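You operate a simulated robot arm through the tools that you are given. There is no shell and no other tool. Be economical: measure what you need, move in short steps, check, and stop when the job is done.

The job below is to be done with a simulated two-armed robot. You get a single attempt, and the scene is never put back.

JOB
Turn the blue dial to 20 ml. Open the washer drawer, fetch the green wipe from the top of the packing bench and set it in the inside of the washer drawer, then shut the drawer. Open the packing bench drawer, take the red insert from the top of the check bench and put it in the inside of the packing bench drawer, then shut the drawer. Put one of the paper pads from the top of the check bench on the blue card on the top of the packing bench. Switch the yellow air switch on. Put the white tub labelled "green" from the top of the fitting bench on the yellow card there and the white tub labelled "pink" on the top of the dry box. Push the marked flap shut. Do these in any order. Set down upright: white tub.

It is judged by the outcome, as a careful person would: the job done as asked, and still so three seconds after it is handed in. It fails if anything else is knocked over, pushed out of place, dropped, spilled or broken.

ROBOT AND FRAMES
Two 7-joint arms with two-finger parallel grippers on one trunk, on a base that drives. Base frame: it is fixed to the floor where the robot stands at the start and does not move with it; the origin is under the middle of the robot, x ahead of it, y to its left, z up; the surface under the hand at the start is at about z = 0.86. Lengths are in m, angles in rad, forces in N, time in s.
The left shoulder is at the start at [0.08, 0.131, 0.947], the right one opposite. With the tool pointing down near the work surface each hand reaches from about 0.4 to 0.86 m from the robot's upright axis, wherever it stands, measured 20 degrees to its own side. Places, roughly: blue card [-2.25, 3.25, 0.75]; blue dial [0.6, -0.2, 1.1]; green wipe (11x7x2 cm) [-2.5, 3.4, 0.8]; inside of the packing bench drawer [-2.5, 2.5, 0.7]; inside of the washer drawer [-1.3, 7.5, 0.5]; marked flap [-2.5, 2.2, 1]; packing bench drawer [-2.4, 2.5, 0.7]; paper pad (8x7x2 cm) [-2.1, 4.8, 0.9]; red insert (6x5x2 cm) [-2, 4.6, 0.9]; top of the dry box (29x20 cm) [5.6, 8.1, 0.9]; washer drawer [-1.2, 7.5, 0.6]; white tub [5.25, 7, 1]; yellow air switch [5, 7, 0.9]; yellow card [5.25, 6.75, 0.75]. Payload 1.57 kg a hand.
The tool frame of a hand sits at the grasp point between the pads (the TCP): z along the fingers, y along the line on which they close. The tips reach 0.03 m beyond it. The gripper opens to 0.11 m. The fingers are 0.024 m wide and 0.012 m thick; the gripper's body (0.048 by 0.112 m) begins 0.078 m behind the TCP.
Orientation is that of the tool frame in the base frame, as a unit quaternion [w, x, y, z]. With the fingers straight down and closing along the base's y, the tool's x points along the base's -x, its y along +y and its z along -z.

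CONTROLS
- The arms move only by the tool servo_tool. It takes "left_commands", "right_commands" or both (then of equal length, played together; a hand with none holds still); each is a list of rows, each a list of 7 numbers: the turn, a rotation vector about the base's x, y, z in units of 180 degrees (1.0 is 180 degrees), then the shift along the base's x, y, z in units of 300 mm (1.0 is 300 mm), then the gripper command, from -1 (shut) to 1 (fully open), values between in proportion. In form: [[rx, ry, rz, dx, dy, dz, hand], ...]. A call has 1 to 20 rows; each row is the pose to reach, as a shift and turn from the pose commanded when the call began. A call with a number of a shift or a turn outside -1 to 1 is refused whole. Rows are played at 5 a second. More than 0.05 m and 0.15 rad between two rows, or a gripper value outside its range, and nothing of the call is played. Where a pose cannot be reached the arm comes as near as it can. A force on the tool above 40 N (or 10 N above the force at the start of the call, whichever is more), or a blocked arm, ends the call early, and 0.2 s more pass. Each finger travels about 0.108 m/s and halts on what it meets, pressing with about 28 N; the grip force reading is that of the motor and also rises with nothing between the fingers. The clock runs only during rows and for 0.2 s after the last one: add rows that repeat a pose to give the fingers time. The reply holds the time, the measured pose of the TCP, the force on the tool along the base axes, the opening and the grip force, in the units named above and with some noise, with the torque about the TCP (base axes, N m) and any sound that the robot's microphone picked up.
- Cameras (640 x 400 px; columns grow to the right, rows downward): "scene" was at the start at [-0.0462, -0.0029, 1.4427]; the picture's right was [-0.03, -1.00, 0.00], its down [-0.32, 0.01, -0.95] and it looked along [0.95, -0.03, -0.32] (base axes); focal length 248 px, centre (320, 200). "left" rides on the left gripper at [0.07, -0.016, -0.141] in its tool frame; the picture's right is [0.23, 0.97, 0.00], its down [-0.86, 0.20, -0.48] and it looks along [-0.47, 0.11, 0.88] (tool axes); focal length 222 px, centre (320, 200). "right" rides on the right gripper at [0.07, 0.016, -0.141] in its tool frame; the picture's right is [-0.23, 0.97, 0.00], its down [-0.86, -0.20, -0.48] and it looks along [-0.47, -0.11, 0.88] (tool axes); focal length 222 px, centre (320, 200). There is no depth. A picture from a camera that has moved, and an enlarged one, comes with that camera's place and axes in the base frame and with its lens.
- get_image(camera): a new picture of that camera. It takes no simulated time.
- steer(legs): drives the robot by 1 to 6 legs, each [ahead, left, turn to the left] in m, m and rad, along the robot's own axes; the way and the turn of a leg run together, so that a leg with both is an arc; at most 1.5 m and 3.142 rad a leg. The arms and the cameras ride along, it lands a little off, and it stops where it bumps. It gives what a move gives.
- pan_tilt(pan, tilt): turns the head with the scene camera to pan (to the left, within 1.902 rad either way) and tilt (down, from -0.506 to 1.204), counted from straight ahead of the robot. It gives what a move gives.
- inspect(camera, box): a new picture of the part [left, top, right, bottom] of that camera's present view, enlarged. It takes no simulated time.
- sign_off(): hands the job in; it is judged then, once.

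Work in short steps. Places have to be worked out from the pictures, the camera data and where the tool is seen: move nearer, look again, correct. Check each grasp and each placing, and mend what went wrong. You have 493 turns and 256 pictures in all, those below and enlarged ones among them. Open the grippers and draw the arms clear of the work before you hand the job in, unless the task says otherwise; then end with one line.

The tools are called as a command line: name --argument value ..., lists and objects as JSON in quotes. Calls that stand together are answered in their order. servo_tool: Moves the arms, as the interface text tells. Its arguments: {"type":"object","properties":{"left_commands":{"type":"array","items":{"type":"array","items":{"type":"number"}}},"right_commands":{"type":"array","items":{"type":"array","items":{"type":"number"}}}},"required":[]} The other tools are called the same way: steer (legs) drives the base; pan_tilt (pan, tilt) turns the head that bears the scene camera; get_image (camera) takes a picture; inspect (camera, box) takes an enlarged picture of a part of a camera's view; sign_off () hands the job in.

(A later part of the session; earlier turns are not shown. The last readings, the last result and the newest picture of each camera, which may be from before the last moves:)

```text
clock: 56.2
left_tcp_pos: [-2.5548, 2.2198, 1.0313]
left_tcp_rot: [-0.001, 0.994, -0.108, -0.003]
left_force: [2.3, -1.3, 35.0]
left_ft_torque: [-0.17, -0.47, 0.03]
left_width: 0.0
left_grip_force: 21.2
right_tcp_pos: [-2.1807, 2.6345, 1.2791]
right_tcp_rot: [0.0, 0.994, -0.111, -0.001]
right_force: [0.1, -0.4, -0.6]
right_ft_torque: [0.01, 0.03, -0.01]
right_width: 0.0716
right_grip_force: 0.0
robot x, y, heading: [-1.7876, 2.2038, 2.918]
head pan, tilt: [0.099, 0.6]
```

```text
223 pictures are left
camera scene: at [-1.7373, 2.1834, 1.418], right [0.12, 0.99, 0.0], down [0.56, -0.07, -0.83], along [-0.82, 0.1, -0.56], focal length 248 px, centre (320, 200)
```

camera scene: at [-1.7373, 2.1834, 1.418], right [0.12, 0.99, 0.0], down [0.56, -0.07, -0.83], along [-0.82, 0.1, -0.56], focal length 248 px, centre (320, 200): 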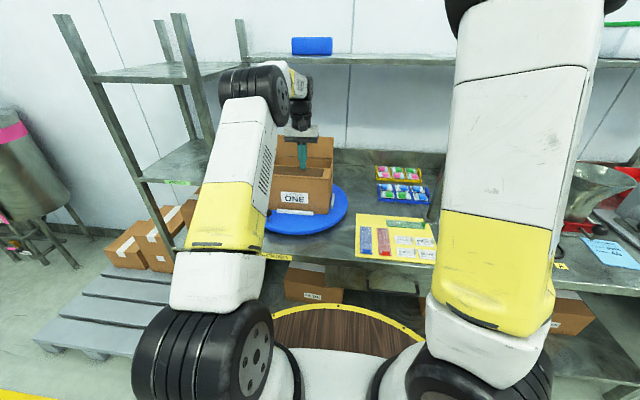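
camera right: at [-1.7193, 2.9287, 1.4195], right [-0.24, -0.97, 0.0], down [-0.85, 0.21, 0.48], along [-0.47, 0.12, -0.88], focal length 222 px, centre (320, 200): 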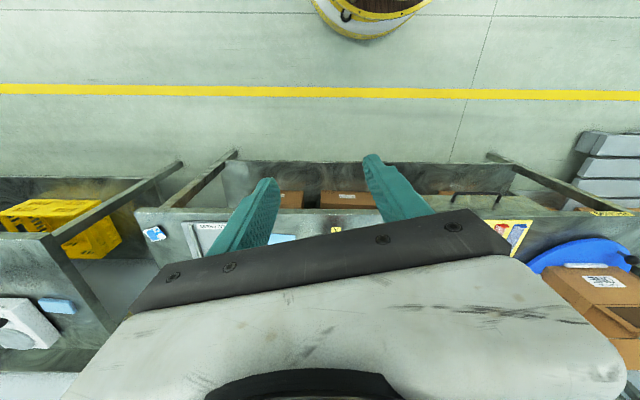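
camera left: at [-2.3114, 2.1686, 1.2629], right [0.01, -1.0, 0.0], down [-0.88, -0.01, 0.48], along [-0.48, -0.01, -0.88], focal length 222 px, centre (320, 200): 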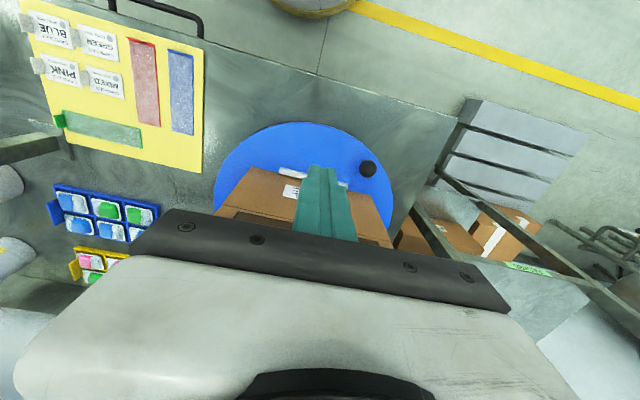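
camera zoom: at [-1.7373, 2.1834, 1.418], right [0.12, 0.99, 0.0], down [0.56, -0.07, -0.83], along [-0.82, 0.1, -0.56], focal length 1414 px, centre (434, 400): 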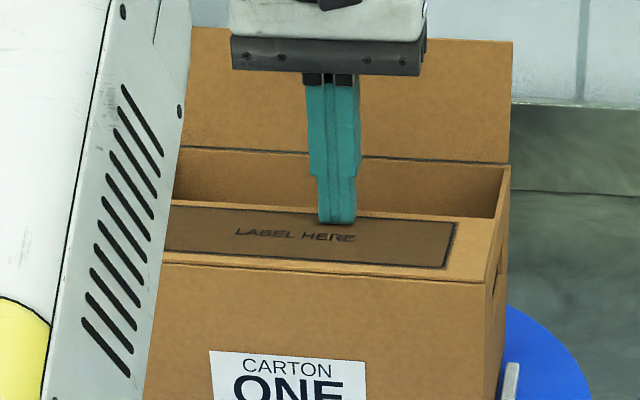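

A row was too long; I resend with smaller steps.

servo_tool --left_commands '[[0, 0, 0, 0, 0, 0.12, -1], [0, 0, 0, 0, 0, 0.25, -1], [0, 0, 0, 0.05, 0, 0.38, -1], [0, 0, 0, 0.15, 0, 0.5, -1], [0, 0, 0, 0.27, -0.03, 0.6, -1], [0, 0, 0, 0.39, -0.05, 0.7, 0], [0, 0, 0, 0.51, -0.07, 0.8, 0.5], [0, 0, 0, 0.64, -0.07, 0.88, 1], [0, 0, 0, 0.76, -0.08, 0.92, 1], [0, 0, 0, 0.85, -0.08, 0.95, 1]]'

get_image --camera "scene"

get_image --camera "right"

```text
clock: 58.4
left_tcp_pos: [-2.301, 2.1971, 1.3133]
left_tcp_rot: [-0.001, 0.994, -0.11, 0.0]
left_force: [-0.3, 0.0, -0.5]
left_ft_torque: [-0.03, -0.05, -0.01]
left_width: 0.11
left_grip_force: 0.0
right_tcp_pos: [-2.181, 2.6356, 1.2773]
right_tcp_rot: [0.0, 0.994, -0.111, 0.0]
right_force: [-0.2, -0.3, 0.5]
right_ft_torque: [-0.02, 0.01, -0.02]
right_width: 0.0714
right_grip_force: 0.0
robot x, y, heading: [-1.7899, 2.202, 2.922]
head pan, tilt: [0.099, 0.6]
```

```text
222 pictures are left
camera scene: at [-1.7389, 2.1836, 1.418], right [0.12, 0.99, 0.0], down [0.56, -0.07, -0.82], along [-0.82, 0.1, -0.57], focal length 248 px, centre (320, 200)
```

scene: 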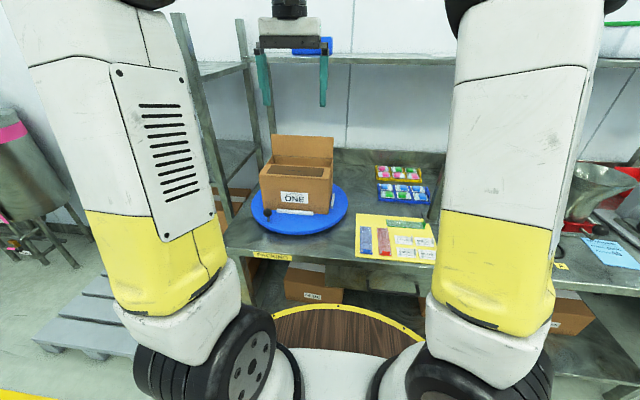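

```text
221 pictures are left
camera right: at [-2.1165, 2.6034, 1.4194], right [-0.44, -0.9, 0.0], down [-0.79, 0.38, 0.48], along [-0.43, 0.21, -0.88], focal length 222 px, centre (320, 200)
```

right: 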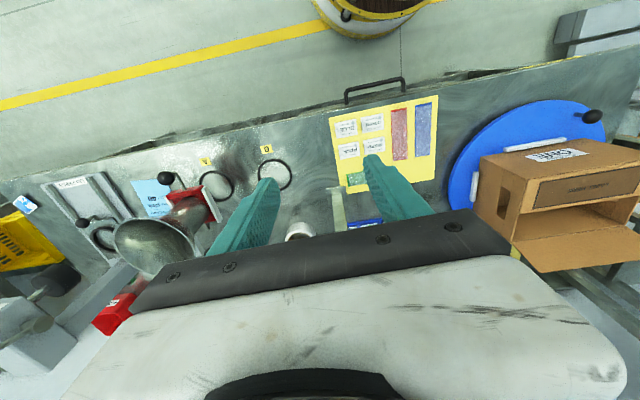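

The flap stays shut. The drawer handle triangulates to (-2.197,2.478,0.735). I back the base off 0.32 m and turn the right hand to point forward with a vertical closing line.

steer --legs '[[-0.32, 0, 0]]'

servo_tool --right_commands '[[-0.0194, 0.0307, -0.0257, -0.018, -0.015, -0.061, 0.3], [-0.0388, 0.0613, -0.0513, -0.036, -0.029, -0.123, 0.3], [-0.0582, 0.092, -0.077, -0.054, -0.044, -0.184, 0.3], [-0.0776, 0.1227, -0.1027, -0.072, -0.059, -0.245, 0.3], [-0.097, 0.1533, -0.1283, -0.09, -0.073, -0.307, 0.3], [-0.1164, 0.184, -0.154, -0.108, -0.088, -0.368, 0.3], [-0.1358, 0.2147, -0.1797, -0.126, -0.103, -0.429, 0.3], [-0.1552, 0.2453, -0.2053, -0.144, -0.117, -0.491, 0.3], [-0.1746, 0.276, -0.231, -0.162, -0.132, -0.552, 0.3], [-0.194, 0.3067, -0.2567, -0.18, -0.147, -0.613, 0.3], [-0.2134, 0.3373, -0.2823, -0.198, -0.161, -0.675, 0.3], [-0.2328, 0.368, -0.308, -0.216, -0.176, -0.736, 0.3], [-0.2522, 0.3987, -0.3337, -0.234, -0.191, -0.797, 0.3], [-0.2716, 0.4293, -0.3593, -0.252, -0.205, -0.859, 0.3], [-0.291, 0.46, -0.385, -0.27, -0.22, -0.92, 0.3], [-0.291, 0.46, -0.385, -0.27, -0.22, -0.92, 0.3]]'

get_image --camera "right"

get_image --camera "scene"

```text
clock: 60.5
left_tcp_pos: [-1.9881, 2.1245, 1.3134]
left_tcp_rot: [0.0, 0.994, -0.108, 0.0]
left_force: [-0.5, -0.4, -0.4]
left_ft_torque: [-0.01, 0.02, -0.07]
left_width: 0.1101
left_grip_force: 0.1
right_tcp_pos: [-1.8685, 2.5637, 1.2778]
right_tcp_rot: [0.0, 0.994, -0.111, 0.0]
right_force: [0.2, 0.2, 0.4]
right_ft_torque: [0.01, -0.01, -0.01]
right_width: 0.0717
right_grip_force: 0.0
robot x, y, heading: [-1.4728, 2.1329, 2.921]
head pan, tilt: [0.099, 0.6]
```

```text
clock: 64.0
left_tcp_pos: [-1.9874, 2.1248, 1.3136]
left_tcp_rot: [-0.001, 0.994, -0.108, 0.0]
left_force: [0.0, 0.3, -0.1]
left_ft_torque: [0.0, 0.01, 0.0]
left_width: 0.1101
left_grip_force: 0.0
right_tcp_pos: [-1.9715, 2.5179, 0.9919]
right_tcp_rot: [-0.441, -0.441, 0.553, 0.553]
right_force: [0.2, 0.5, -0.7]
right_ft_torque: [0.0, -0.03, -0.02]
right_width: 0.0718
right_grip_force: 0.1
right hand out of reach, approached as far as the arm can: row 12, 13, 14, 15, 16
robot x, y, heading: [-1.4713, 2.1314, 2.928]
head pan, tilt: [0.099, 0.6]
```

```text
220 pictures are left
camera right: at [-1.8476, 2.4184, 1.0075], right [0.05, 0.22, 0.97], down [0.66, 0.73, -0.2], along [-0.75, 0.65, -0.11], focal length 222 px, centre (320, 200)
```

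right: 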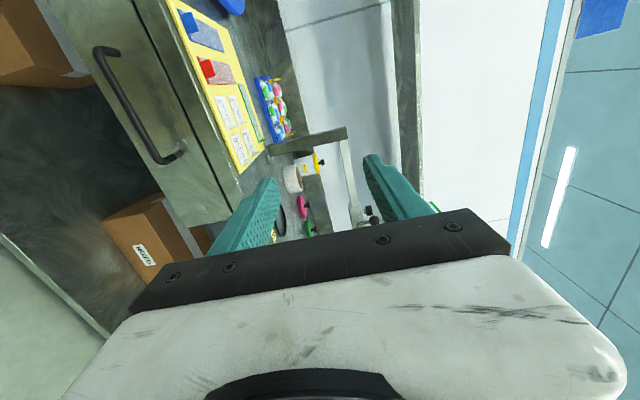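

```text
219 pictures are left
camera scene: at [-1.4241, 2.1136, 1.418], right [0.12, 0.99, 0.0], down [0.56, -0.07, -0.82], along [-0.82, 0.1, -0.57], focal length 248 px, centre (320, 200)
```

scene: 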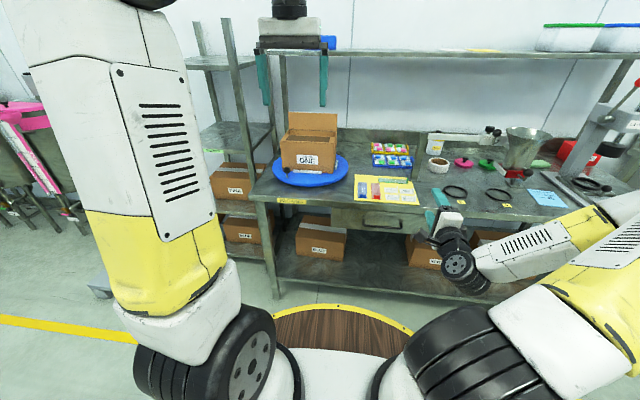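

The handle view agrees: about (-2.195,2.475,0.728). I move to 8 cm in front of the bar with the fingers open.

servo_tool --right_commands '[[0, 0, 0, -0.04, -0.03, -0.13, 0.6], [0, 0, 0, -0.08, -0.06, -0.26, 0.6], [0, 0, 0, -0.14, -0.09, -0.4, 0.6], [0, 0, 0, -0.21, -0.12, -0.53, 0.6], [0, 0, 0, -0.3, -0.15, -0.65, 0.6], [0, 0, 0, -0.39, -0.18, -0.77, 0.6], [0, 0, 0, -0.485, -0.203, -0.88, 0.6], [0, 0, 0, -0.485, -0.203, -0.88, 0.6]]'

get_image --camera "right"

inspect --camera "scene" --box '[340, 180, 500, 280]'

```text
clock: 65.8
left_tcp_pos: [-1.9871, 2.1256, 1.3122]
left_tcp_rot: [0.0, 0.994, -0.109, 0.0]
left_force: [-0.4, 0.7, -0.7]
left_ft_torque: [0.03, -0.05, -0.01]
left_width: 0.1101
left_grip_force: 0.1
right_tcp_pos: [-2.1149, 2.4589, 0.7272]
right_tcp_rot: [-0.441, -0.442, 0.553, 0.552]
right_force: [0.0, -0.4, 0.1]
right_ft_torque: [0.04, 0.0, -0.02]
right_width: 0.0881
right_grip_force: 0.0
robot x, y, heading: [-1.4693, 2.1338, 2.919]
head pan, tilt: [0.099, 0.6]
```

```text
218 pictures are left
camera right: at [-1.9928, 2.3598, 0.744], right [0.05, 0.22, 0.97], down [0.66, 0.73, -0.2], along [-0.75, 0.65, -0.11], focal length 222 px, centre (320, 200)
```

right: 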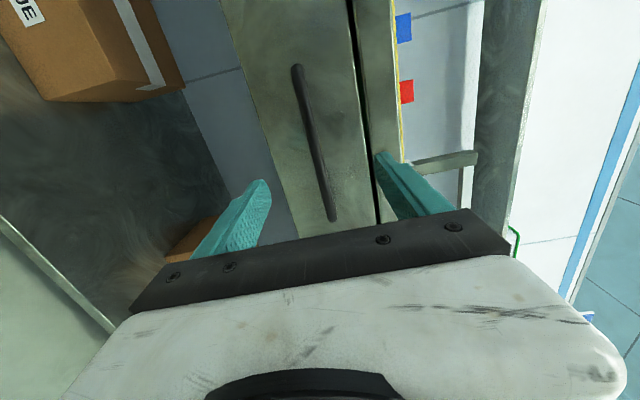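

```text
4.00 times, centred on (420, 230) of scene
camera zoom: at [-1.4241, 2.1136, 1.418], right [0.12, 0.99, 0.0], down [0.56, -0.07, -0.82], along [-0.82, 0.1, -0.57], focal length 990 px, centre (-80, 80)
```

zoom: 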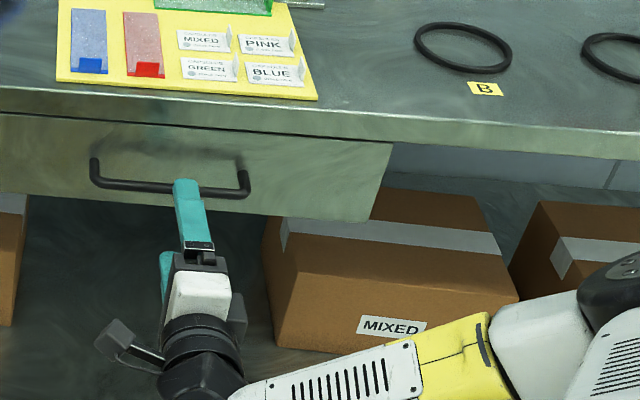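

Fingers are above and below the bar. I advance 65 mm and close on it.

servo_tool --right_commands '[[0, 0, 0, -0.1, 0.022, 0, 0.6], [0, 0, 0, -0.211, 0.047, 0, 0.6], [0, 0, 0, -0.211, 0.047, 0, 0], [0, 0, 0, -0.211, 0.047, 0, -0.7], [0, 0, 0, -0.211, 0.047, 0, -0.9], [0, 0, 0, -0.211, 0.047, 0, -0.9]]'

get_image --camera "right"

```text
clock: 67.2
left_tcp_pos: [-1.9868, 2.1273, 1.3137]
left_tcp_rot: [-0.001, 0.994, -0.109, 0.0]
left_force: [-0.4, 0.2, 0.2]
left_ft_torque: [-0.01, 0.01, -0.01]
left_width: 0.11
left_grip_force: 0.1
right_tcp_pos: [-2.1793, 2.4719, 0.7249]
right_tcp_rot: [-0.44, -0.443, 0.554, 0.551]
right_force: [0.4, 0.4, -11.5]
right_ft_torque: [-0.06, -0.21, -0.02]
right_width: 0.0118
right_grip_force: 28.9
robot x, y, heading: [-1.4759, 2.1366, 2.923]
head pan, tilt: [0.099, 0.6]
```

```text
216 pictures are left
camera right: at [-2.0558, 2.3734, 0.7421], right [0.05, 0.22, 0.97], down [0.66, 0.73, -0.2], along [-0.75, 0.65, -0.11], focal length 222 px, centre (320, 200)
```

right: 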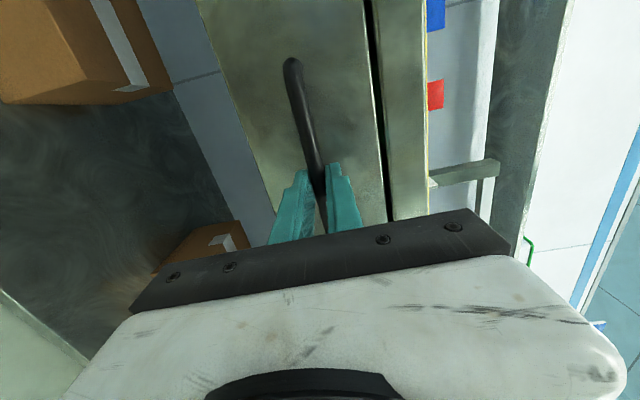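

The bar is held (12 mm). I pull by driving the base back 0.22 m.

steer --legs '[[-0.22, 0, 0]]'

get_image --camera "scene"

```text
clock: 68.8
left_tcp_pos: [-1.7724, 2.0764, 1.3131]
left_tcp_rot: [0.0, 0.994, -0.108, 0.0]
left_force: [0.4, -0.2, 0.5]
left_ft_torque: [0.03, 0.0, 0.0]
left_width: 0.1101
left_grip_force: 0.1
right_tcp_pos: [-1.9649, 2.421, 0.7252]
right_tcp_rot: [-0.442, -0.446, 0.552, 0.549]
right_force: [-6.2, -22.5, -20.0]
right_ft_torque: [-0.15, -0.29, 0.43]
right_width: 0.0116
right_grip_force: 29.3
robot x, y, heading: [-1.2555, 2.088, 2.928]
head pan, tilt: [0.099, 0.6]
```

```text
215 pictures are left
camera scene: at [-1.2091, 2.0655, 1.4181], right [0.12, 0.99, 0.0], down [0.56, -0.07, -0.82], along [-0.82, 0.1, -0.57], focal length 248 px, centre (320, 200)
```

scene: 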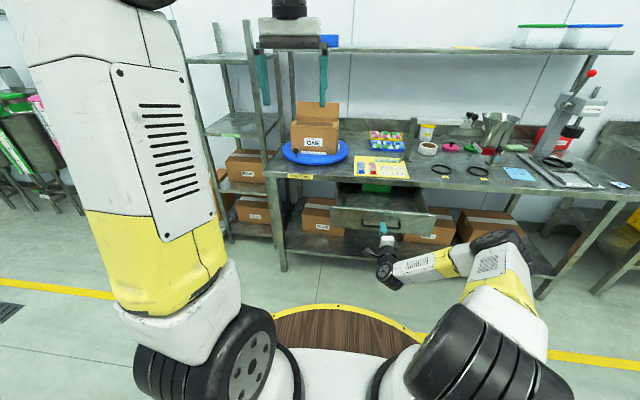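

The drawer is out about 0.22 m. I open the fingers and back off.

servo_tool --right_commands '[[0, 0, 0, 0, 0, 0, -0.5], [0, 0, 0, 0, 0, 0, 0.2], [0, 0, 0, 0, 0, 0, 0.6], [0, 0, 0, 0, 0, 0, 0.6]]'

steer --legs '[[-0.2, 0, 0]]'

inspect --camera "scene" --box '[280, 100, 480, 225]'

```text
clock: 69.8
left_tcp_pos: [-1.7713, 2.0773, 1.3135]
left_tcp_rot: [0.0, 0.994, -0.108, -0.001]
left_force: [-0.4, 0.0, -0.4]
left_ft_torque: [0.04, 0.01, -0.03]
left_width: 0.1101
left_grip_force: 0.0
right_tcp_pos: [-1.9652, 2.4208, 0.7252]
right_tcp_rot: [-0.443, -0.445, 0.552, 0.549]
right_force: [1.1, 0.8, 0.1]
right_ft_torque: [0.0, -0.04, 0.01]
right_width: 0.0881
right_grip_force: 0.0
robot x, y, heading: [-1.2547, 2.0838, 2.924]
head pan, tilt: [0.099, 0.6]
```

```text
clock: 71.4
left_tcp_pos: [-1.577, 2.0329, 1.3131]
left_tcp_rot: [0.0, 0.994, -0.108, 0.0]
left_force: [0.6, 1.1, -0.4]
left_ft_torque: [-0.01, 0.0, 0.02]
left_width: 0.1099
left_grip_force: 0.0
right_tcp_pos: [-1.7712, 2.3803, 0.7252]
right_tcp_rot: [-0.443, -0.444, 0.552, 0.549]
right_force: [-0.6, 0.0, -0.5]
right_ft_torque: [0.01, 0.02, -0.03]
right_width: 0.0881
right_grip_force: 0.1
robot x, y, heading: [-1.0662, 2.0407, 2.923]
head pan, tilt: [0.099, 0.6]
```

```text
3.20 times, centred on (380, 162) of scene
camera zoom: at [-1.0147, 2.0233, 1.418], right [0.12, 0.99, 0.0], down [0.56, -0.07, -0.82], along [-0.82, 0.1, -0.57], focal length 792 px, centre (128, 320)
```

zoom: 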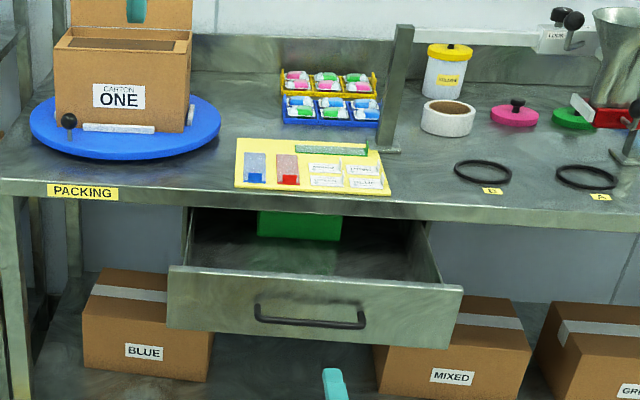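

Drawer open and stable, with a green block at the back. I stow the right hand back to pointing down.

servo_tool --right_commands '[[0.0194, -0.0307, 0.0257, 0.0667, 0.02, 0.061, 0.6], [0.0388, -0.0613, 0.0513, 0.1333, 0.04, 0.123, 0.6], [0.0582, -0.092, 0.077, 0.2, 0.06, 0.184, 0.6], [0.0776, -0.1227, 0.1027, 0.2667, 0.08, 0.245, 0.6], [0.097, -0.1533, 0.1283, 0.3333, 0.1, 0.307, 0.6], [0.1164, -0.184, 0.154, 0.4, 0.12, 0.368, 0.6], [0.1358, -0.2147, 0.1797, 0.4667, 0.14, 0.429, 0.6], [0.1552, -0.2453, 0.2053, 0.5333, 0.16, 0.491, 0.6], [0.1746, -0.276, 0.231, 0.6, 0.18, 0.552, 0.6], [0.194, -0.3067, 0.2567, 0.6667, 0.2, 0.613, 0.6], [0.2134, -0.3373, 0.2823, 0.7333, 0.22, 0.675, 0.6], [0.2328, -0.368, 0.308, 0.8, 0.24, 0.736, 0.6], [0.2522, -0.3987, 0.3337, 0.8667, 0.26, 0.797, 0.6], [0.2716, -0.4293, 0.3593, 0.9333, 0.28, 0.859, 0.6], [0.291, -0.46, 0.385, 0.98, 0.3, 0.92, 0.6], [0.291, -0.46, 0.385, 0.98, 0.3, 0.92, 0.6]]'

servo_tool --right_commands '[[0, 0, 0, 0, 0, 0.15, 1], [0, 0, 0, 0, 0, 0.3, 1], [0, 0, 0, 0, 0, 0.45, 1], [0, 0, 0, 0, 0, 0.6, 1], [0, 0, 0, 0, 0, 0.75, 1], [0, 0, 0, 0, 0, 0.9, 1]]'

```text
clock: 74.8
left_tcp_pos: [-1.5788, 2.0346, 1.3139]
left_tcp_rot: [0.001, 0.994, -0.108, -0.001]
left_force: [-0.6, -0.2, -1.0]
left_ft_torque: [0.0, 0.0, -0.01]
left_width: 0.11
left_grip_force: 0.0
right_tcp_pos: [-1.4785, 2.4691, 1.0024]
right_tcp_rot: [-0.002, 0.994, -0.11, 0.004]
right_force: [0.9, 0.1, 0.0]
right_ft_torque: [-0.04, 0.03, -0.05]
right_width: 0.0881
right_grip_force: 0.1
robot x, y, heading: [-1.0636, 2.0405, 2.927]
head pan, tilt: [0.099, 0.6]
```

```text
clock: 76.2
left_tcp_pos: [-1.5771, 2.0349, 1.3129]
left_tcp_rot: [-0.001, 0.994, -0.108, 0.0]
left_force: [0.8, 0.4, 0.4]
left_ft_torque: [-0.03, -0.05, -0.01]
left_width: 0.1103
left_grip_force: 0.0
right_tcp_pos: [-1.4762, 2.4702, 1.2689]
right_tcp_rot: [-0.002, 0.994, -0.111, 0.004]
right_force: [0.3, 1.1, 0.0]
right_ft_torque: [-0.01, -0.05, -0.02]
right_width: 0.1101
right_grip_force: 0.0
robot x, y, heading: [-1.0633, 2.0384, 2.924]
head pan, tilt: [0.099, 0.6]
```

Now drive along the aisle to the check bench and look at it.

steer --legs '[[0, 0, 0.216], [0, -1.33, 0], [0, -1.33, 0]]'

pan_tilt --pan 0 --tilt 0.5

get_image --camera "scene"

```text
clock: 90.0
left_tcp_pos: [-1.549, 4.6129, 1.3132]
left_tcp_rot: [0.0, 1.0, -0.006, 0.0]
left_force: [-0.2, -0.1, -0.3]
left_ft_torque: [0.03, 0.01, -0.01]
left_width: 0.11
left_grip_force: 0.0
right_tcp_pos: [-1.5405, 5.0602, 1.2685]
right_tcp_rot: [-0.003, 1.0, -0.007, 0.002]
right_force: [0.5, -0.3, -0.1]
right_ft_torque: [0.0, 0.01, 0.04]
right_width: 0.1102
right_grip_force: 0.2
robot x, y, heading: [-1.0466, 4.7265, 3.131]
head pan, tilt: [0.099, 0.6]
```

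```text
clock: 90.7
left_tcp_pos: [-1.55, 4.6122, 1.3134]
left_tcp_rot: [0.0, 1.0, -0.005, -0.001]
left_force: [-0.3, 0.6, -0.1]
left_ft_torque: [-0.04, 0.01, 0.03]
left_width: 0.11
left_grip_force: 0.0
right_tcp_pos: [-1.54, 5.0602, 1.268]
right_tcp_rot: [-0.002, 1.0, -0.007, 0.002]
right_force: [-0.2, -1.3, 0.1]
right_ft_torque: [0.01, -0.02, 0.02]
right_width: 0.1098
right_grip_force: 0.1
robot x, y, heading: [-1.0512, 4.7279, 3.128]
head pan, tilt: [0.0, 0.499]
```

```text
213 pictures are left
camera scene: at [-0.9985, 4.7264, 1.4271], right [0.01, 1.0, 0.0], down [0.48, 0.0, -0.88], along [-0.88, 0.01, -0.48], focal length 248 px, centre (320, 200)
```

scene: 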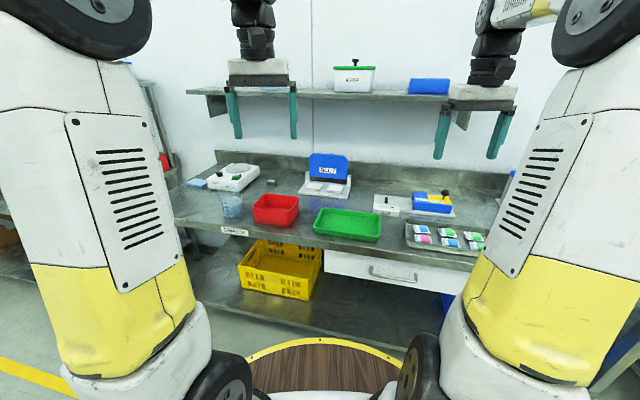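

Zoom in on the check bench for the red insert and the paper pads.

inspect --camera "scene" --box '[170, 140, 340, 250]'

inspect --camera "scene" --box '[310, 140, 500, 260]'

```text
3.64 times, centred on (255, 195) of scene
camera zoom: at [-0.9985, 4.7264, 1.4271], right [0.01, 1.0, 0.0], down [0.48, 0.0, -0.88], along [-0.88, 0.01, -0.48], focal length 900 px, centre (556, 218)
```

zoom: 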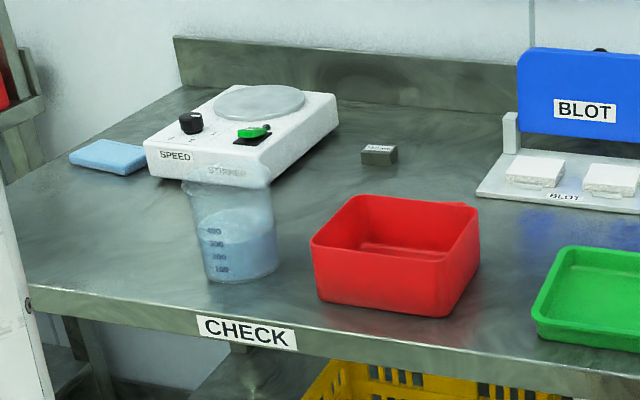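

```text
3.33 times, centred on (405, 200) of scene
camera zoom: at [-0.9985, 4.7264, 1.4271], right [0.01, 1.0, 0.0], down [0.48, 0.0, -0.88], along [-0.88, 0.01, -0.48], focal length 825 px, centre (37, 200)
```

zoom: 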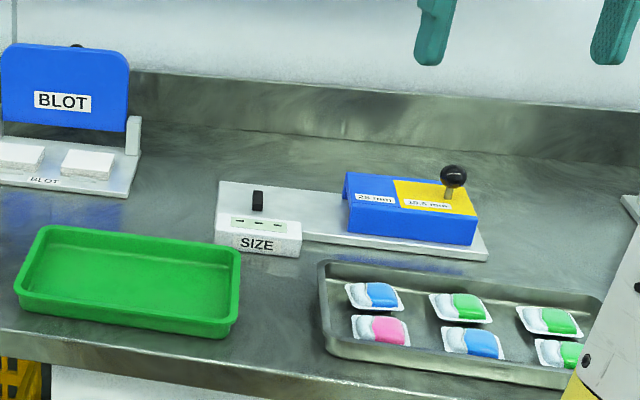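

The paper pads are the two white ones on the BLOT tray; the red insert is probably in the red tray. I move in, square to the bench, and look from the hand cameras.

steer --legs '[[0.249, 0.129, 0], [0, 0, -0.208]]'

get_image --camera "left"

get_image --camera "scene"

get_image --camera "right"

```text
clock: 93.5
left_tcp_pos: [-1.8113, 4.5935, 1.3133]
left_tcp_rot: [0.0, 0.994, -0.111, 0.0]
left_force: [-0.1, -0.7, 0.3]
left_ft_torque: [0.03, -0.01, 0.0]
left_width: 0.1101
left_grip_force: 0.0
right_tcp_pos: [-1.7077, 5.0292, 1.2684]
right_tcp_rot: [-0.003, 0.994, -0.113, 0.003]
right_force: [0.1, -0.1, 0.4]
right_ft_torque: [0.02, 0.01, -0.02]
right_width: 0.1101
right_grip_force: 0.1
robot x, y, heading: [-1.2958, 4.6004, 2.921]
head pan, tilt: [0.0, 0.499]
```

```text
210 pictures are left
camera left: at [-1.739, 4.5938, 1.4542], right [0.01, -1.0, 0.0], down [-0.88, -0.01, 0.48], along [-0.48, 0.0, -0.88], focal length 222 px, centre (320, 200)
```

left: 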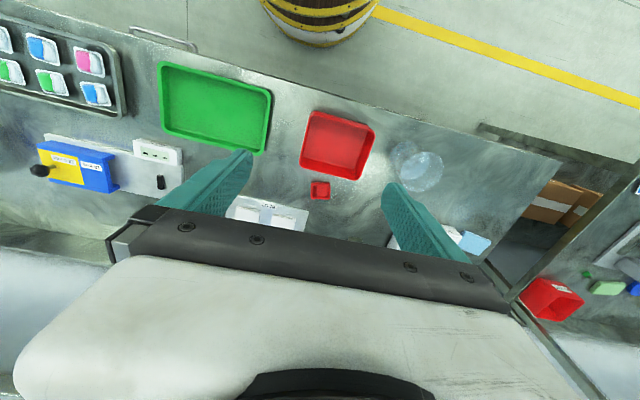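

```text
209 pictures are left
camera scene: at [-1.2498, 4.5889, 1.4271], right [0.22, 0.98, 0.0], down [0.47, -0.11, -0.88], along [-0.86, 0.19, -0.48], focal length 248 px, centre (320, 200)
```

scene: 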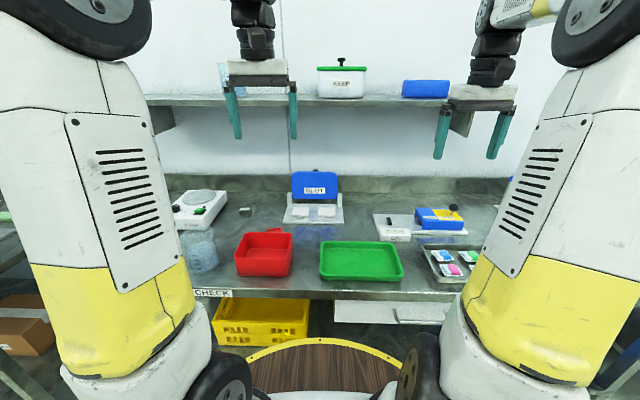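

```text
208 pictures are left
camera right: at [-1.6442, 4.9978, 1.4103], right [-0.44, -0.9, -0.01], down [-0.79, 0.38, 0.47], along [-0.42, 0.21, -0.88], focal length 222 px, centre (320, 200)
```

right: 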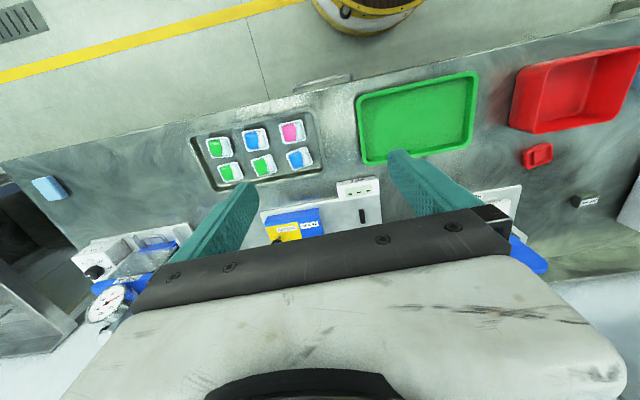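

The red insert is the small red piece behind the red tray, at about (-2.02,4.594,0.877). I enlarge it and the pads.

inspect --camera "left" --box '[220, 150, 380, 250]'

inspect --camera "scene" --box '[220, 160, 380, 260]'

```text
4.00 times, centred on (300, 200) of left
camera zoom: at [-1.739, 4.5938, 1.4542], right [0.01, -1.0, 0.0], down [-0.88, -0.01, 0.48], along [-0.48, 0.0, -0.88], focal length 888 px, centre (400, 200)
```

zoom: 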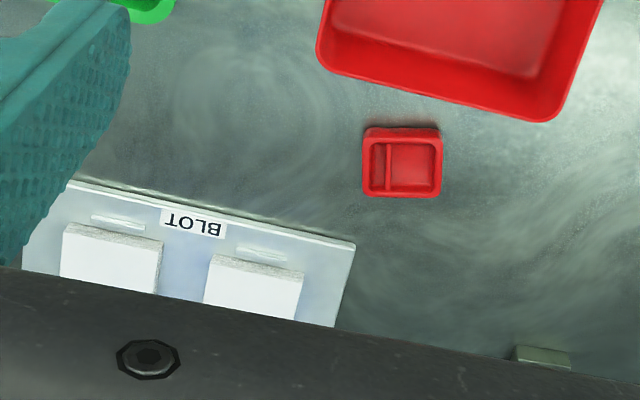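

```text
4.00 times, centred on (300, 210) of scene
camera zoom: at [-1.2498, 4.5889, 1.4271], right [0.22, 0.98, 0.0], down [0.47, -0.11, -0.88], along [-0.86, 0.19, -0.48], focal length 990 px, centre (400, 160)
```

zoom: 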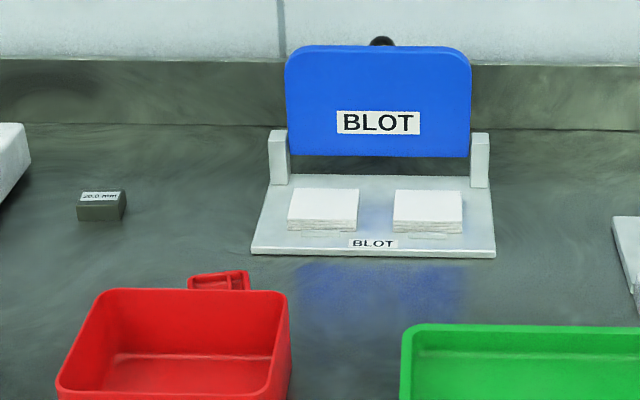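

I turn the left hand to square with the insert and descend to above it.

servo_tool --left_commands '[[0, 0, 0.035, -0.1, 0, -0.1, 0.8], [0, 0, 0.07, -0.2, 0, -0.2, 0.8], [0, 0, 0.07, -0.33, 0, -0.3, 0.8], [0, 0, 0.07, -0.45, 0, -0.4, 0.8], [0, 0, 0.07, -0.57, 0, -0.5, 0.8], [0, 0, 0.07, -0.69, 0, -0.6, 0.8], [0, 0, 0.07, -0.697, 0, -0.75, 0.8], [0, 0, 0.07, -0.697, 0, -0.9, 0.8], [0, 0, 0.07, -0.697, 0, -1.0, 0.8], [0, 0, 0.07, -0.697, 0, -1.0, 0.8]]'

get_image --camera "left"

```text
clock: 95.7
left_tcp_pos: [-2.0197, 4.5932, 1.0104]
left_tcp_rot: [-0.001, 1.0, -0.001, 0.0]
left_force: [-0.1, 0.5, 0.6]
left_ft_torque: [0.0, 0.0, -0.02]
left_width: 0.0991
left_grip_force: 0.0
right_tcp_pos: [-1.7085, 5.0298, 1.2678]
right_tcp_rot: [-0.002, 0.994, -0.113, 0.003]
right_force: [-0.7, -0.1, -0.2]
right_ft_torque: [0.02, -0.01, 0.02]
right_width: 0.1102
right_grip_force: 0.0
robot x, y, heading: [-1.2999, 4.6017, 2.922]
head pan, tilt: [0.0, 0.499]
```

```text
205 pictures are left
camera left: at [-1.9488, 4.6096, 1.1528], right [0.23, -0.97, 0.0], down [-0.86, -0.2, 0.48], along [-0.47, -0.11, -0.88], focal length 222 px, centre (320, 200)
```

left: 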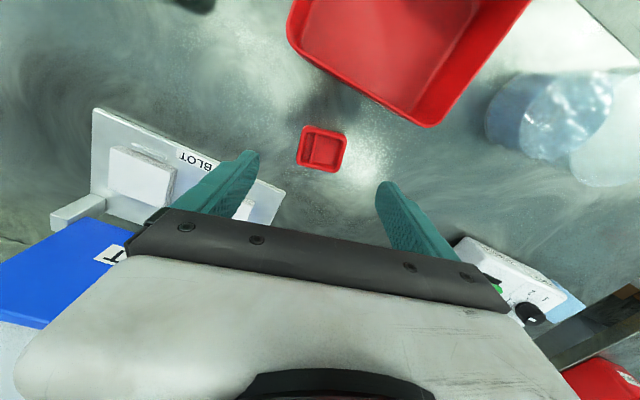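

The insert stays at (-2.023,4.59). I descend to just above the bench with the fingers astride it.

servo_tool --left_commands '[[0, 0, 0, -0.01, -0.01, -0.13, 0.6], [0, 0, 0, -0.01, -0.01, -0.26, 0.6], [0, 0, 0, -0.01, -0.01, -0.35, 0.6], [0, 0, 0, -0.01, -0.01, -0.393, 0.6], [0, 0, 0, -0.01, -0.01, -0.393, 0.6]]'

get_image --camera "left"

```text
clock: 96.8
left_tcp_pos: [-2.023, 4.5909, 0.8951]
left_tcp_rot: [0.0, 1.0, -0.001, 0.0]
left_force: [0.2, 0.2, -0.3]
left_ft_torque: [0.0, -0.01, -0.03]
left_width: 0.0881
left_grip_force: 0.1
right_tcp_pos: [-1.7078, 5.0294, 1.2684]
right_tcp_rot: [-0.002, 0.994, -0.113, 0.003]
right_force: [0.7, 0.9, -0.7]
right_ft_torque: [-0.02, -0.01, 0.0]
right_width: 0.11
right_grip_force: 0.0
robot x, y, heading: [-1.2955, 4.6007, 2.917]
head pan, tilt: [0.0, 0.499]
```

```text
204 pictures are left
camera left: at [-1.9516, 4.6066, 1.0362], right [0.23, -0.97, 0.0], down [-0.86, -0.2, 0.48], along [-0.47, -0.11, -0.88], focal length 222 px, centre (320, 200)
```

left: 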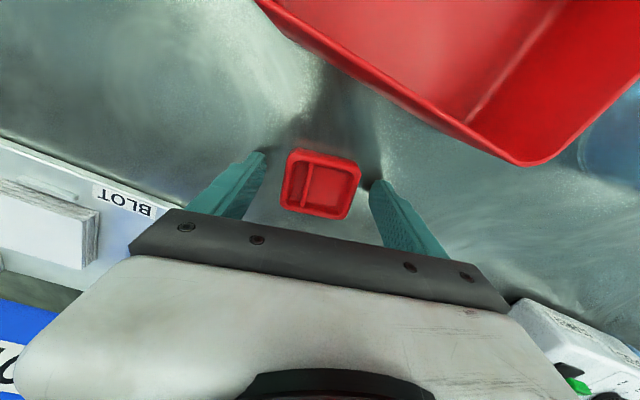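

Well centred. I lower a few millimetres and close.

servo_tool --left_commands '[[0, 0, 0, 0, 0, -0.012, 0.6], [0, 0, 0, 0, 0, -0.012, 0.2], [0, 0, 0, 0, 0, -0.012, -0.1], [0, 0, 0, 0, 0, -0.012, -0.1], [0, 0, 0, 0, 0, -0.012, -0.1]]'

```text
clock: 98.0
left_tcp_pos: [-2.024, 4.591, 0.8915]
left_tcp_rot: [0.0, 1.0, -0.002, 0.0]
left_force: [0.6, -0.2, -0.3]
left_ft_torque: [0.02, 0.01, 0.0]
left_width: 0.0573
left_grip_force: 28.0
right_tcp_pos: [-1.7068, 5.0286, 1.2684]
right_tcp_rot: [-0.003, 0.994, -0.114, 0.004]
right_force: [-0.2, 0.4, 0.6]
right_ft_torque: [0.04, -0.01, -0.03]
right_width: 0.11
right_grip_force: 0.1
robot x, y, heading: [-1.2982, 4.5977, 2.918]
head pan, tilt: [0.0, 0.499]
```

Held at 57 mm. I lift and check.

servo_tool --left_commands '[[0, 0, 0, 0, 0, 0.15, -0.1], [0, 0, 0, 0, 0, 0.3, -0.1], [0, 0, 0, 0, 0, 0.45, -0.1], [0, 0, 0, 0, 0, 0.6, -0.1], [0, 0, 0, 0.12, 0, 0.7, -0.1], [0, 0, 0, 0.25, 0, 0.8, -0.1], [0, 0, 0, 0.38, 0, 0.9, -0.1], [0, 0, 0, 0.51, 0, 1.0, -0.1], [0, 0, 0, 0.65, 0, 1.0, -0.1], [0, 0, 0, 0.75, 0, 1.0, -0.1]]'

get_image --camera "left"

```text
clock: 100.2
left_tcp_pos: [-1.7994, 4.5904, 1.1904]
left_tcp_rot: [0.0, 1.0, -0.001, 0.001]
left_force: [0.1, 0.7, -0.7]
left_ft_torque: [-0.03, 0.01, -0.01]
left_width: 0.0576
left_grip_force: 27.8
right_tcp_pos: [-1.7085, 5.0299, 1.269]
right_tcp_rot: [-0.002, 0.993, -0.114, 0.004]
right_force: [-0.6, 0.4, 0.5]
right_ft_torque: [0.03, -0.01, 0.03]
right_width: 0.1098
right_grip_force: 0.0
robot x, y, heading: [-1.2947, 4.6018, 2.922]
head pan, tilt: [0.0, 0.499]
```

```text
203 pictures are left
camera left: at [-1.7284, 4.6057, 1.3312], right [0.23, -0.97, 0.0], down [-0.86, -0.2, 0.48], along [-0.47, -0.11, -0.88], focal length 222 px, centre (320, 200)
```

left: 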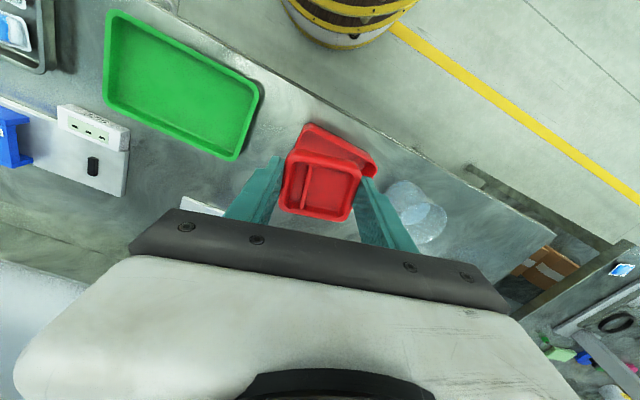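

The insert is secure. The right-hand paper pad's front top edge triangulates to (-2.08,4.805,0.888), so its centre is about (-2.114,4.812). I shift the base slightly so the right hand can reach it.

steer --legs '[[0.045, 0.075, 0]]'

get_image --camera "scene"

```text
clock: 101.3
left_tcp_pos: [-1.8601, 4.5251, 1.1903]
left_tcp_rot: [0.001, 1.0, -0.001, 0.0]
left_force: [0.0, -0.1, -0.5]
left_ft_torque: [-0.03, 0.0, 0.01]
left_width: 0.0572
left_grip_force: 27.8
right_tcp_pos: [-1.7685, 4.9651, 1.2684]
right_tcp_rot: [-0.002, 0.994, -0.112, 0.002]
right_force: [-0.3, 0.5, 0.8]
right_ft_torque: [-0.01, -0.02, -0.02]
right_width: 0.1101
right_grip_force: 0.0
robot x, y, heading: [-1.3598, 4.5372, 2.919]
head pan, tilt: [0.0, 0.499]
```

```text
202 pictures are left
camera scene: at [-1.3097, 4.5251, 1.4271], right [0.22, 0.98, 0.0], down [0.47, -0.11, -0.88], along [-0.86, 0.19, -0.48], focal length 248 px, centre (320, 200)
```

scene: 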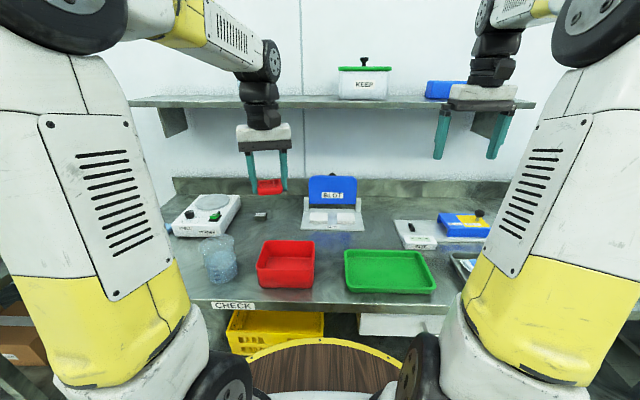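

I bring the right hand over the pad in two moves.

servo_tool --right_commands '[[0, 0, 0, -0.12, -0.053, -0.04, 0.7], [0, 0, 0, -0.24, -0.106, -0.08, 0.7], [0, 0, 0, -0.36, -0.16, -0.12, 0.7], [0, 0, 0, -0.48, -0.213, -0.16, 0.7], [0, 0, 0, -0.6, -0.266, -0.2, 0.7], [0, 0, 0, -0.72, -0.319, -0.25, 0.7], [0, 0, 0, -0.84, -0.372, -0.3, 0.7], [0, 0, 0, -0.95, -0.42, -0.35, 0.7], [0, 0, 0, -0.95, -0.42, -0.35, 0.7]]'

get_image --camera "right"

```text
clock: 103.3
left_tcp_pos: [-1.8596, 4.5247, 1.189]
left_tcp_rot: [0.0, 1.0, -0.001, 0.0]
left_force: [-0.6, -0.3, 0.2]
left_ft_torque: [0.01, 0.01, 0.03]
left_width: 0.0573
left_grip_force: 28.0
right_tcp_pos: [-2.0536, 4.8426, 1.1622]
right_tcp_rot: [-0.002, 0.994, -0.113, 0.004]
right_force: [-0.6, 1.0, 0.0]
right_ft_torque: [0.02, 0.03, 0.02]
right_width: 0.0935
right_grip_force: 0.0
robot x, y, heading: [-1.3591, 4.537, 2.92]
head pan, tilt: [0.0, 0.499]
```

```text
201 pictures are left
camera right: at [-1.9893, 4.8097, 1.3038], right [-0.44, -0.9, -0.01], down [-0.79, 0.38, 0.47], along [-0.42, 0.21, -0.88], focal length 222 px, centre (320, 200)
```

right: 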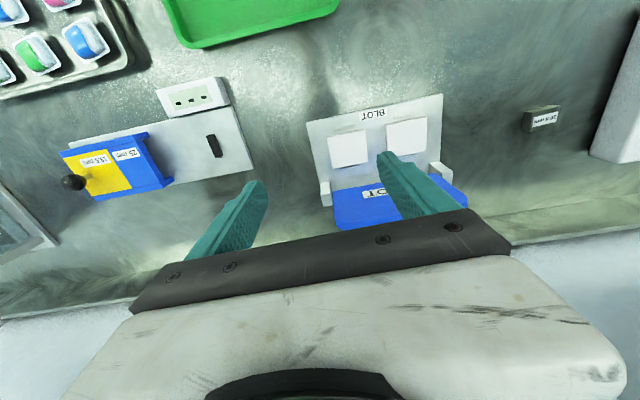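

Pad confirmed at (-2.111,4.813), square to the hand. I move over and lower to just above it.

servo_tool --right_commands '[[0, 0, 0, -0.1, -0.05, -0.1, 0.68], [0, 0, 0, -0.195, -0.098, -0.2, 0.68], [0, 0, 0, -0.195, -0.098, -0.35, 0.68], [0, 0, 0, -0.195, -0.098, -0.5, 0.68], [0, 0, 0, -0.195, -0.098, -0.65, 0.68], [0, 0, 0, -0.195, -0.098, -0.65, 0.68]]'

get_image --camera "right"

inspect --camera "scene" --box '[270, 130, 400, 240]'

```text
clock: 104.7
left_tcp_pos: [-1.8603, 4.5256, 1.1911]
left_tcp_rot: [0.001, 1.0, -0.001, 0.0]
left_force: [0.0, 0.4, -0.6]
left_ft_torque: [-0.03, -0.04, -0.01]
left_width: 0.057
left_grip_force: 27.7
right_tcp_pos: [-2.1233, 4.8107, 0.9681]
right_tcp_rot: [-0.002, 0.994, -0.112, 0.005]
right_force: [-0.1, 0.1, -1.2]
right_ft_torque: [-0.02, 0.0, 0.0]
right_width: 0.0924
right_grip_force: 0.0
right hand out of reach, approached as far as the arm can: row 1, 2, 3, 5, 6
robot x, y, heading: [-1.3574, 4.5372, 2.923]
head pan, tilt: [0.0, 0.499]
```

```text
200 pictures are left
camera right: at [-2.0602, 4.7797, 1.1106], right [-0.44, -0.9, -0.01], down [-0.79, 0.38, 0.47], along [-0.42, 0.21, -0.88], focal length 222 px, centre (320, 200)
```

right: 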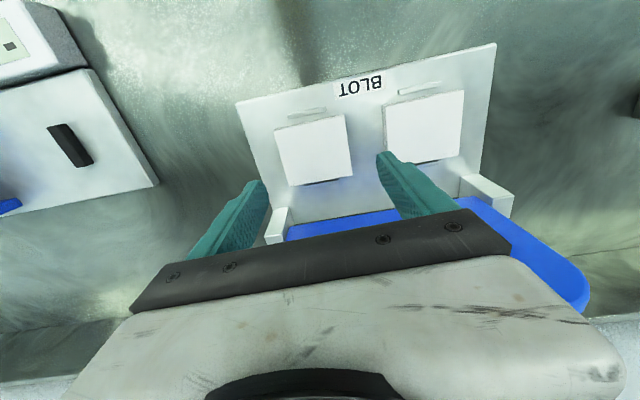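

```text
3.64 times, centred on (335, 185) of scene
camera zoom: at [-1.3099, 4.5249, 1.4271], right [0.22, 0.98, 0.0], down [0.47, -0.11, -0.88], along [-0.86, 0.19, -0.48], focal length 900 px, centre (266, 254)
```

zoom: 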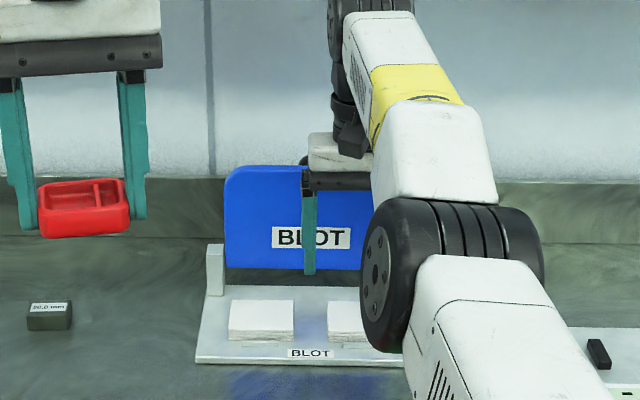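

Slightly at the reach limit but still over the pad. The lid stands about 7 cm behind the pad's centre, so it clears. I lower further with a small correction toward the robot.

servo_tool --right_commands '[[0, 0, 0, 0.02, 0.005, -0.07, 0.68], [0, 0, 0, 0.02, 0.005, -0.13, 0.68], [0, 0, 0, 0.02, 0.005, -0.17, 0.68], [0, 0, 0, 0.02, 0.005, -0.17, 0.68]]'

get_image --camera "right"

```text
clock: 105.7
left_tcp_pos: [-1.8594, 4.5248, 1.1901]
left_tcp_rot: [0.0, 1.0, 0.0, 0.0]
left_force: [0.6, -0.6, -0.4]
left_ft_torque: [-0.01, 0.0, -0.01]
left_width: 0.0576
left_grip_force: 27.9
right_tcp_pos: [-2.1301, 4.814, 0.9193]
right_tcp_rot: [-0.002, 0.994, -0.113, 0.004]
right_force: [-0.1, -0.4, -0.3]
right_ft_torque: [-0.01, -0.02, -0.03]
right_width: 0.0922
right_grip_force: 0.0
right hand out of reach, approached as far as the arm can: row 1, 2, 3, 4
robot x, y, heading: [-1.3552, 4.5355, 2.917]
head pan, tilt: [0.0, 0.499]
```

```text
198 pictures are left
camera right: at [-2.0658, 4.7834, 1.0618], right [-0.44, -0.9, -0.01], down [-0.79, 0.38, 0.47], along [-0.42, 0.21, -0.88], focal length 222 px, centre (320, 200)
```

right: 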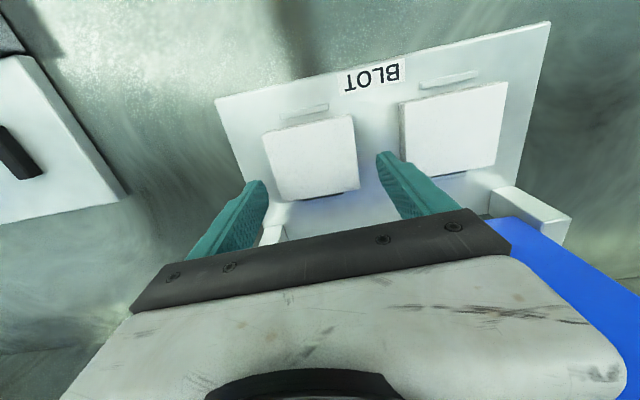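

The arm is at an awkward limit this close to the centreline. I lift, shift the base 0.14 m to its left, and return to the pad with the arm in a better place.

servo_tool --right_commands '[[0, 0, 0, 0, 0, 0.15, 0.68], [0, 0, 0, 0, 0, 0.3, 0.68], [0, 0, 0, 0.1, 0.02, 0.45, 0.68], [0, 0, 0, 0.22, 0.05, 0.55, 0.68], [0, 0, 0, 0.3, 0.08, 0.6, 0.68]]'

steer --legs '[[0.0, 0.14, 0]]'

```text
refused: row 3 steps farther than a row can; nothing moved
```

```text
clock: 107.1
left_tcp_pos: [-1.8909, 4.3903, 1.191]
left_tcp_rot: [-0.001, 1.0, -0.001, -0.001]
left_force: [-1.0, -0.1, 0.3]
left_ft_torque: [0.01, 0.0, 0.02]
left_width: 0.0573
left_grip_force: 27.9
right_tcp_pos: [-2.161, 4.6791, 0.92]
right_tcp_rot: [-0.003, 0.994, -0.112, 0.005]
right_force: [0.1, -0.1, -0.2]
right_ft_torque: [-0.02, 0.0, 0.0]
right_width: 0.0926
right_grip_force: 0.1
robot x, y, heading: [-1.3906, 4.402, 2.923]
head pan, tilt: [0.0, 0.499]
```

The lift was refused but the base moved with the hand low. I check whether anything got touched.

get_image --camera "right"

inspect --camera "scene" --box '[260, 120, 440, 240]'

```text
197 pictures are left
camera right: at [-2.0965, 4.6474, 1.062], right [-0.44, -0.9, -0.01], down [-0.79, 0.38, 0.47], along [-0.42, 0.21, -0.88], focal length 222 px, centre (320, 200)
```

right: 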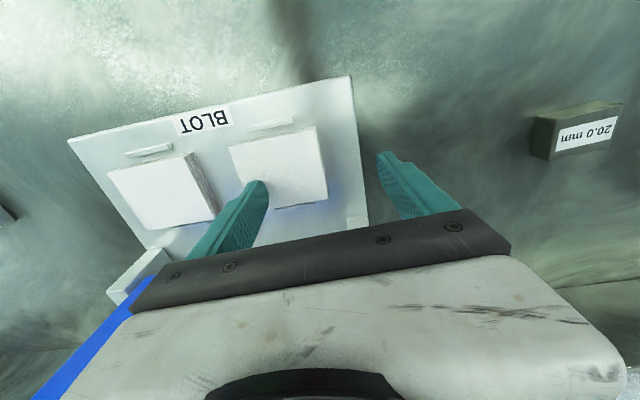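

```text
3.33 times, centred on (350, 180) of scene
camera zoom: at [-1.3401, 4.3905, 1.4271], right [0.22, 0.98, 0.0], down [0.47, -0.1, -0.88], along [-0.86, 0.19, -0.48], focal length 825 px, centre (220, 267)
```

zoom: 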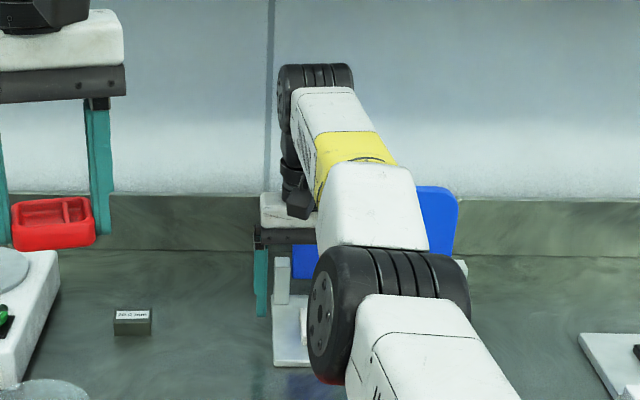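

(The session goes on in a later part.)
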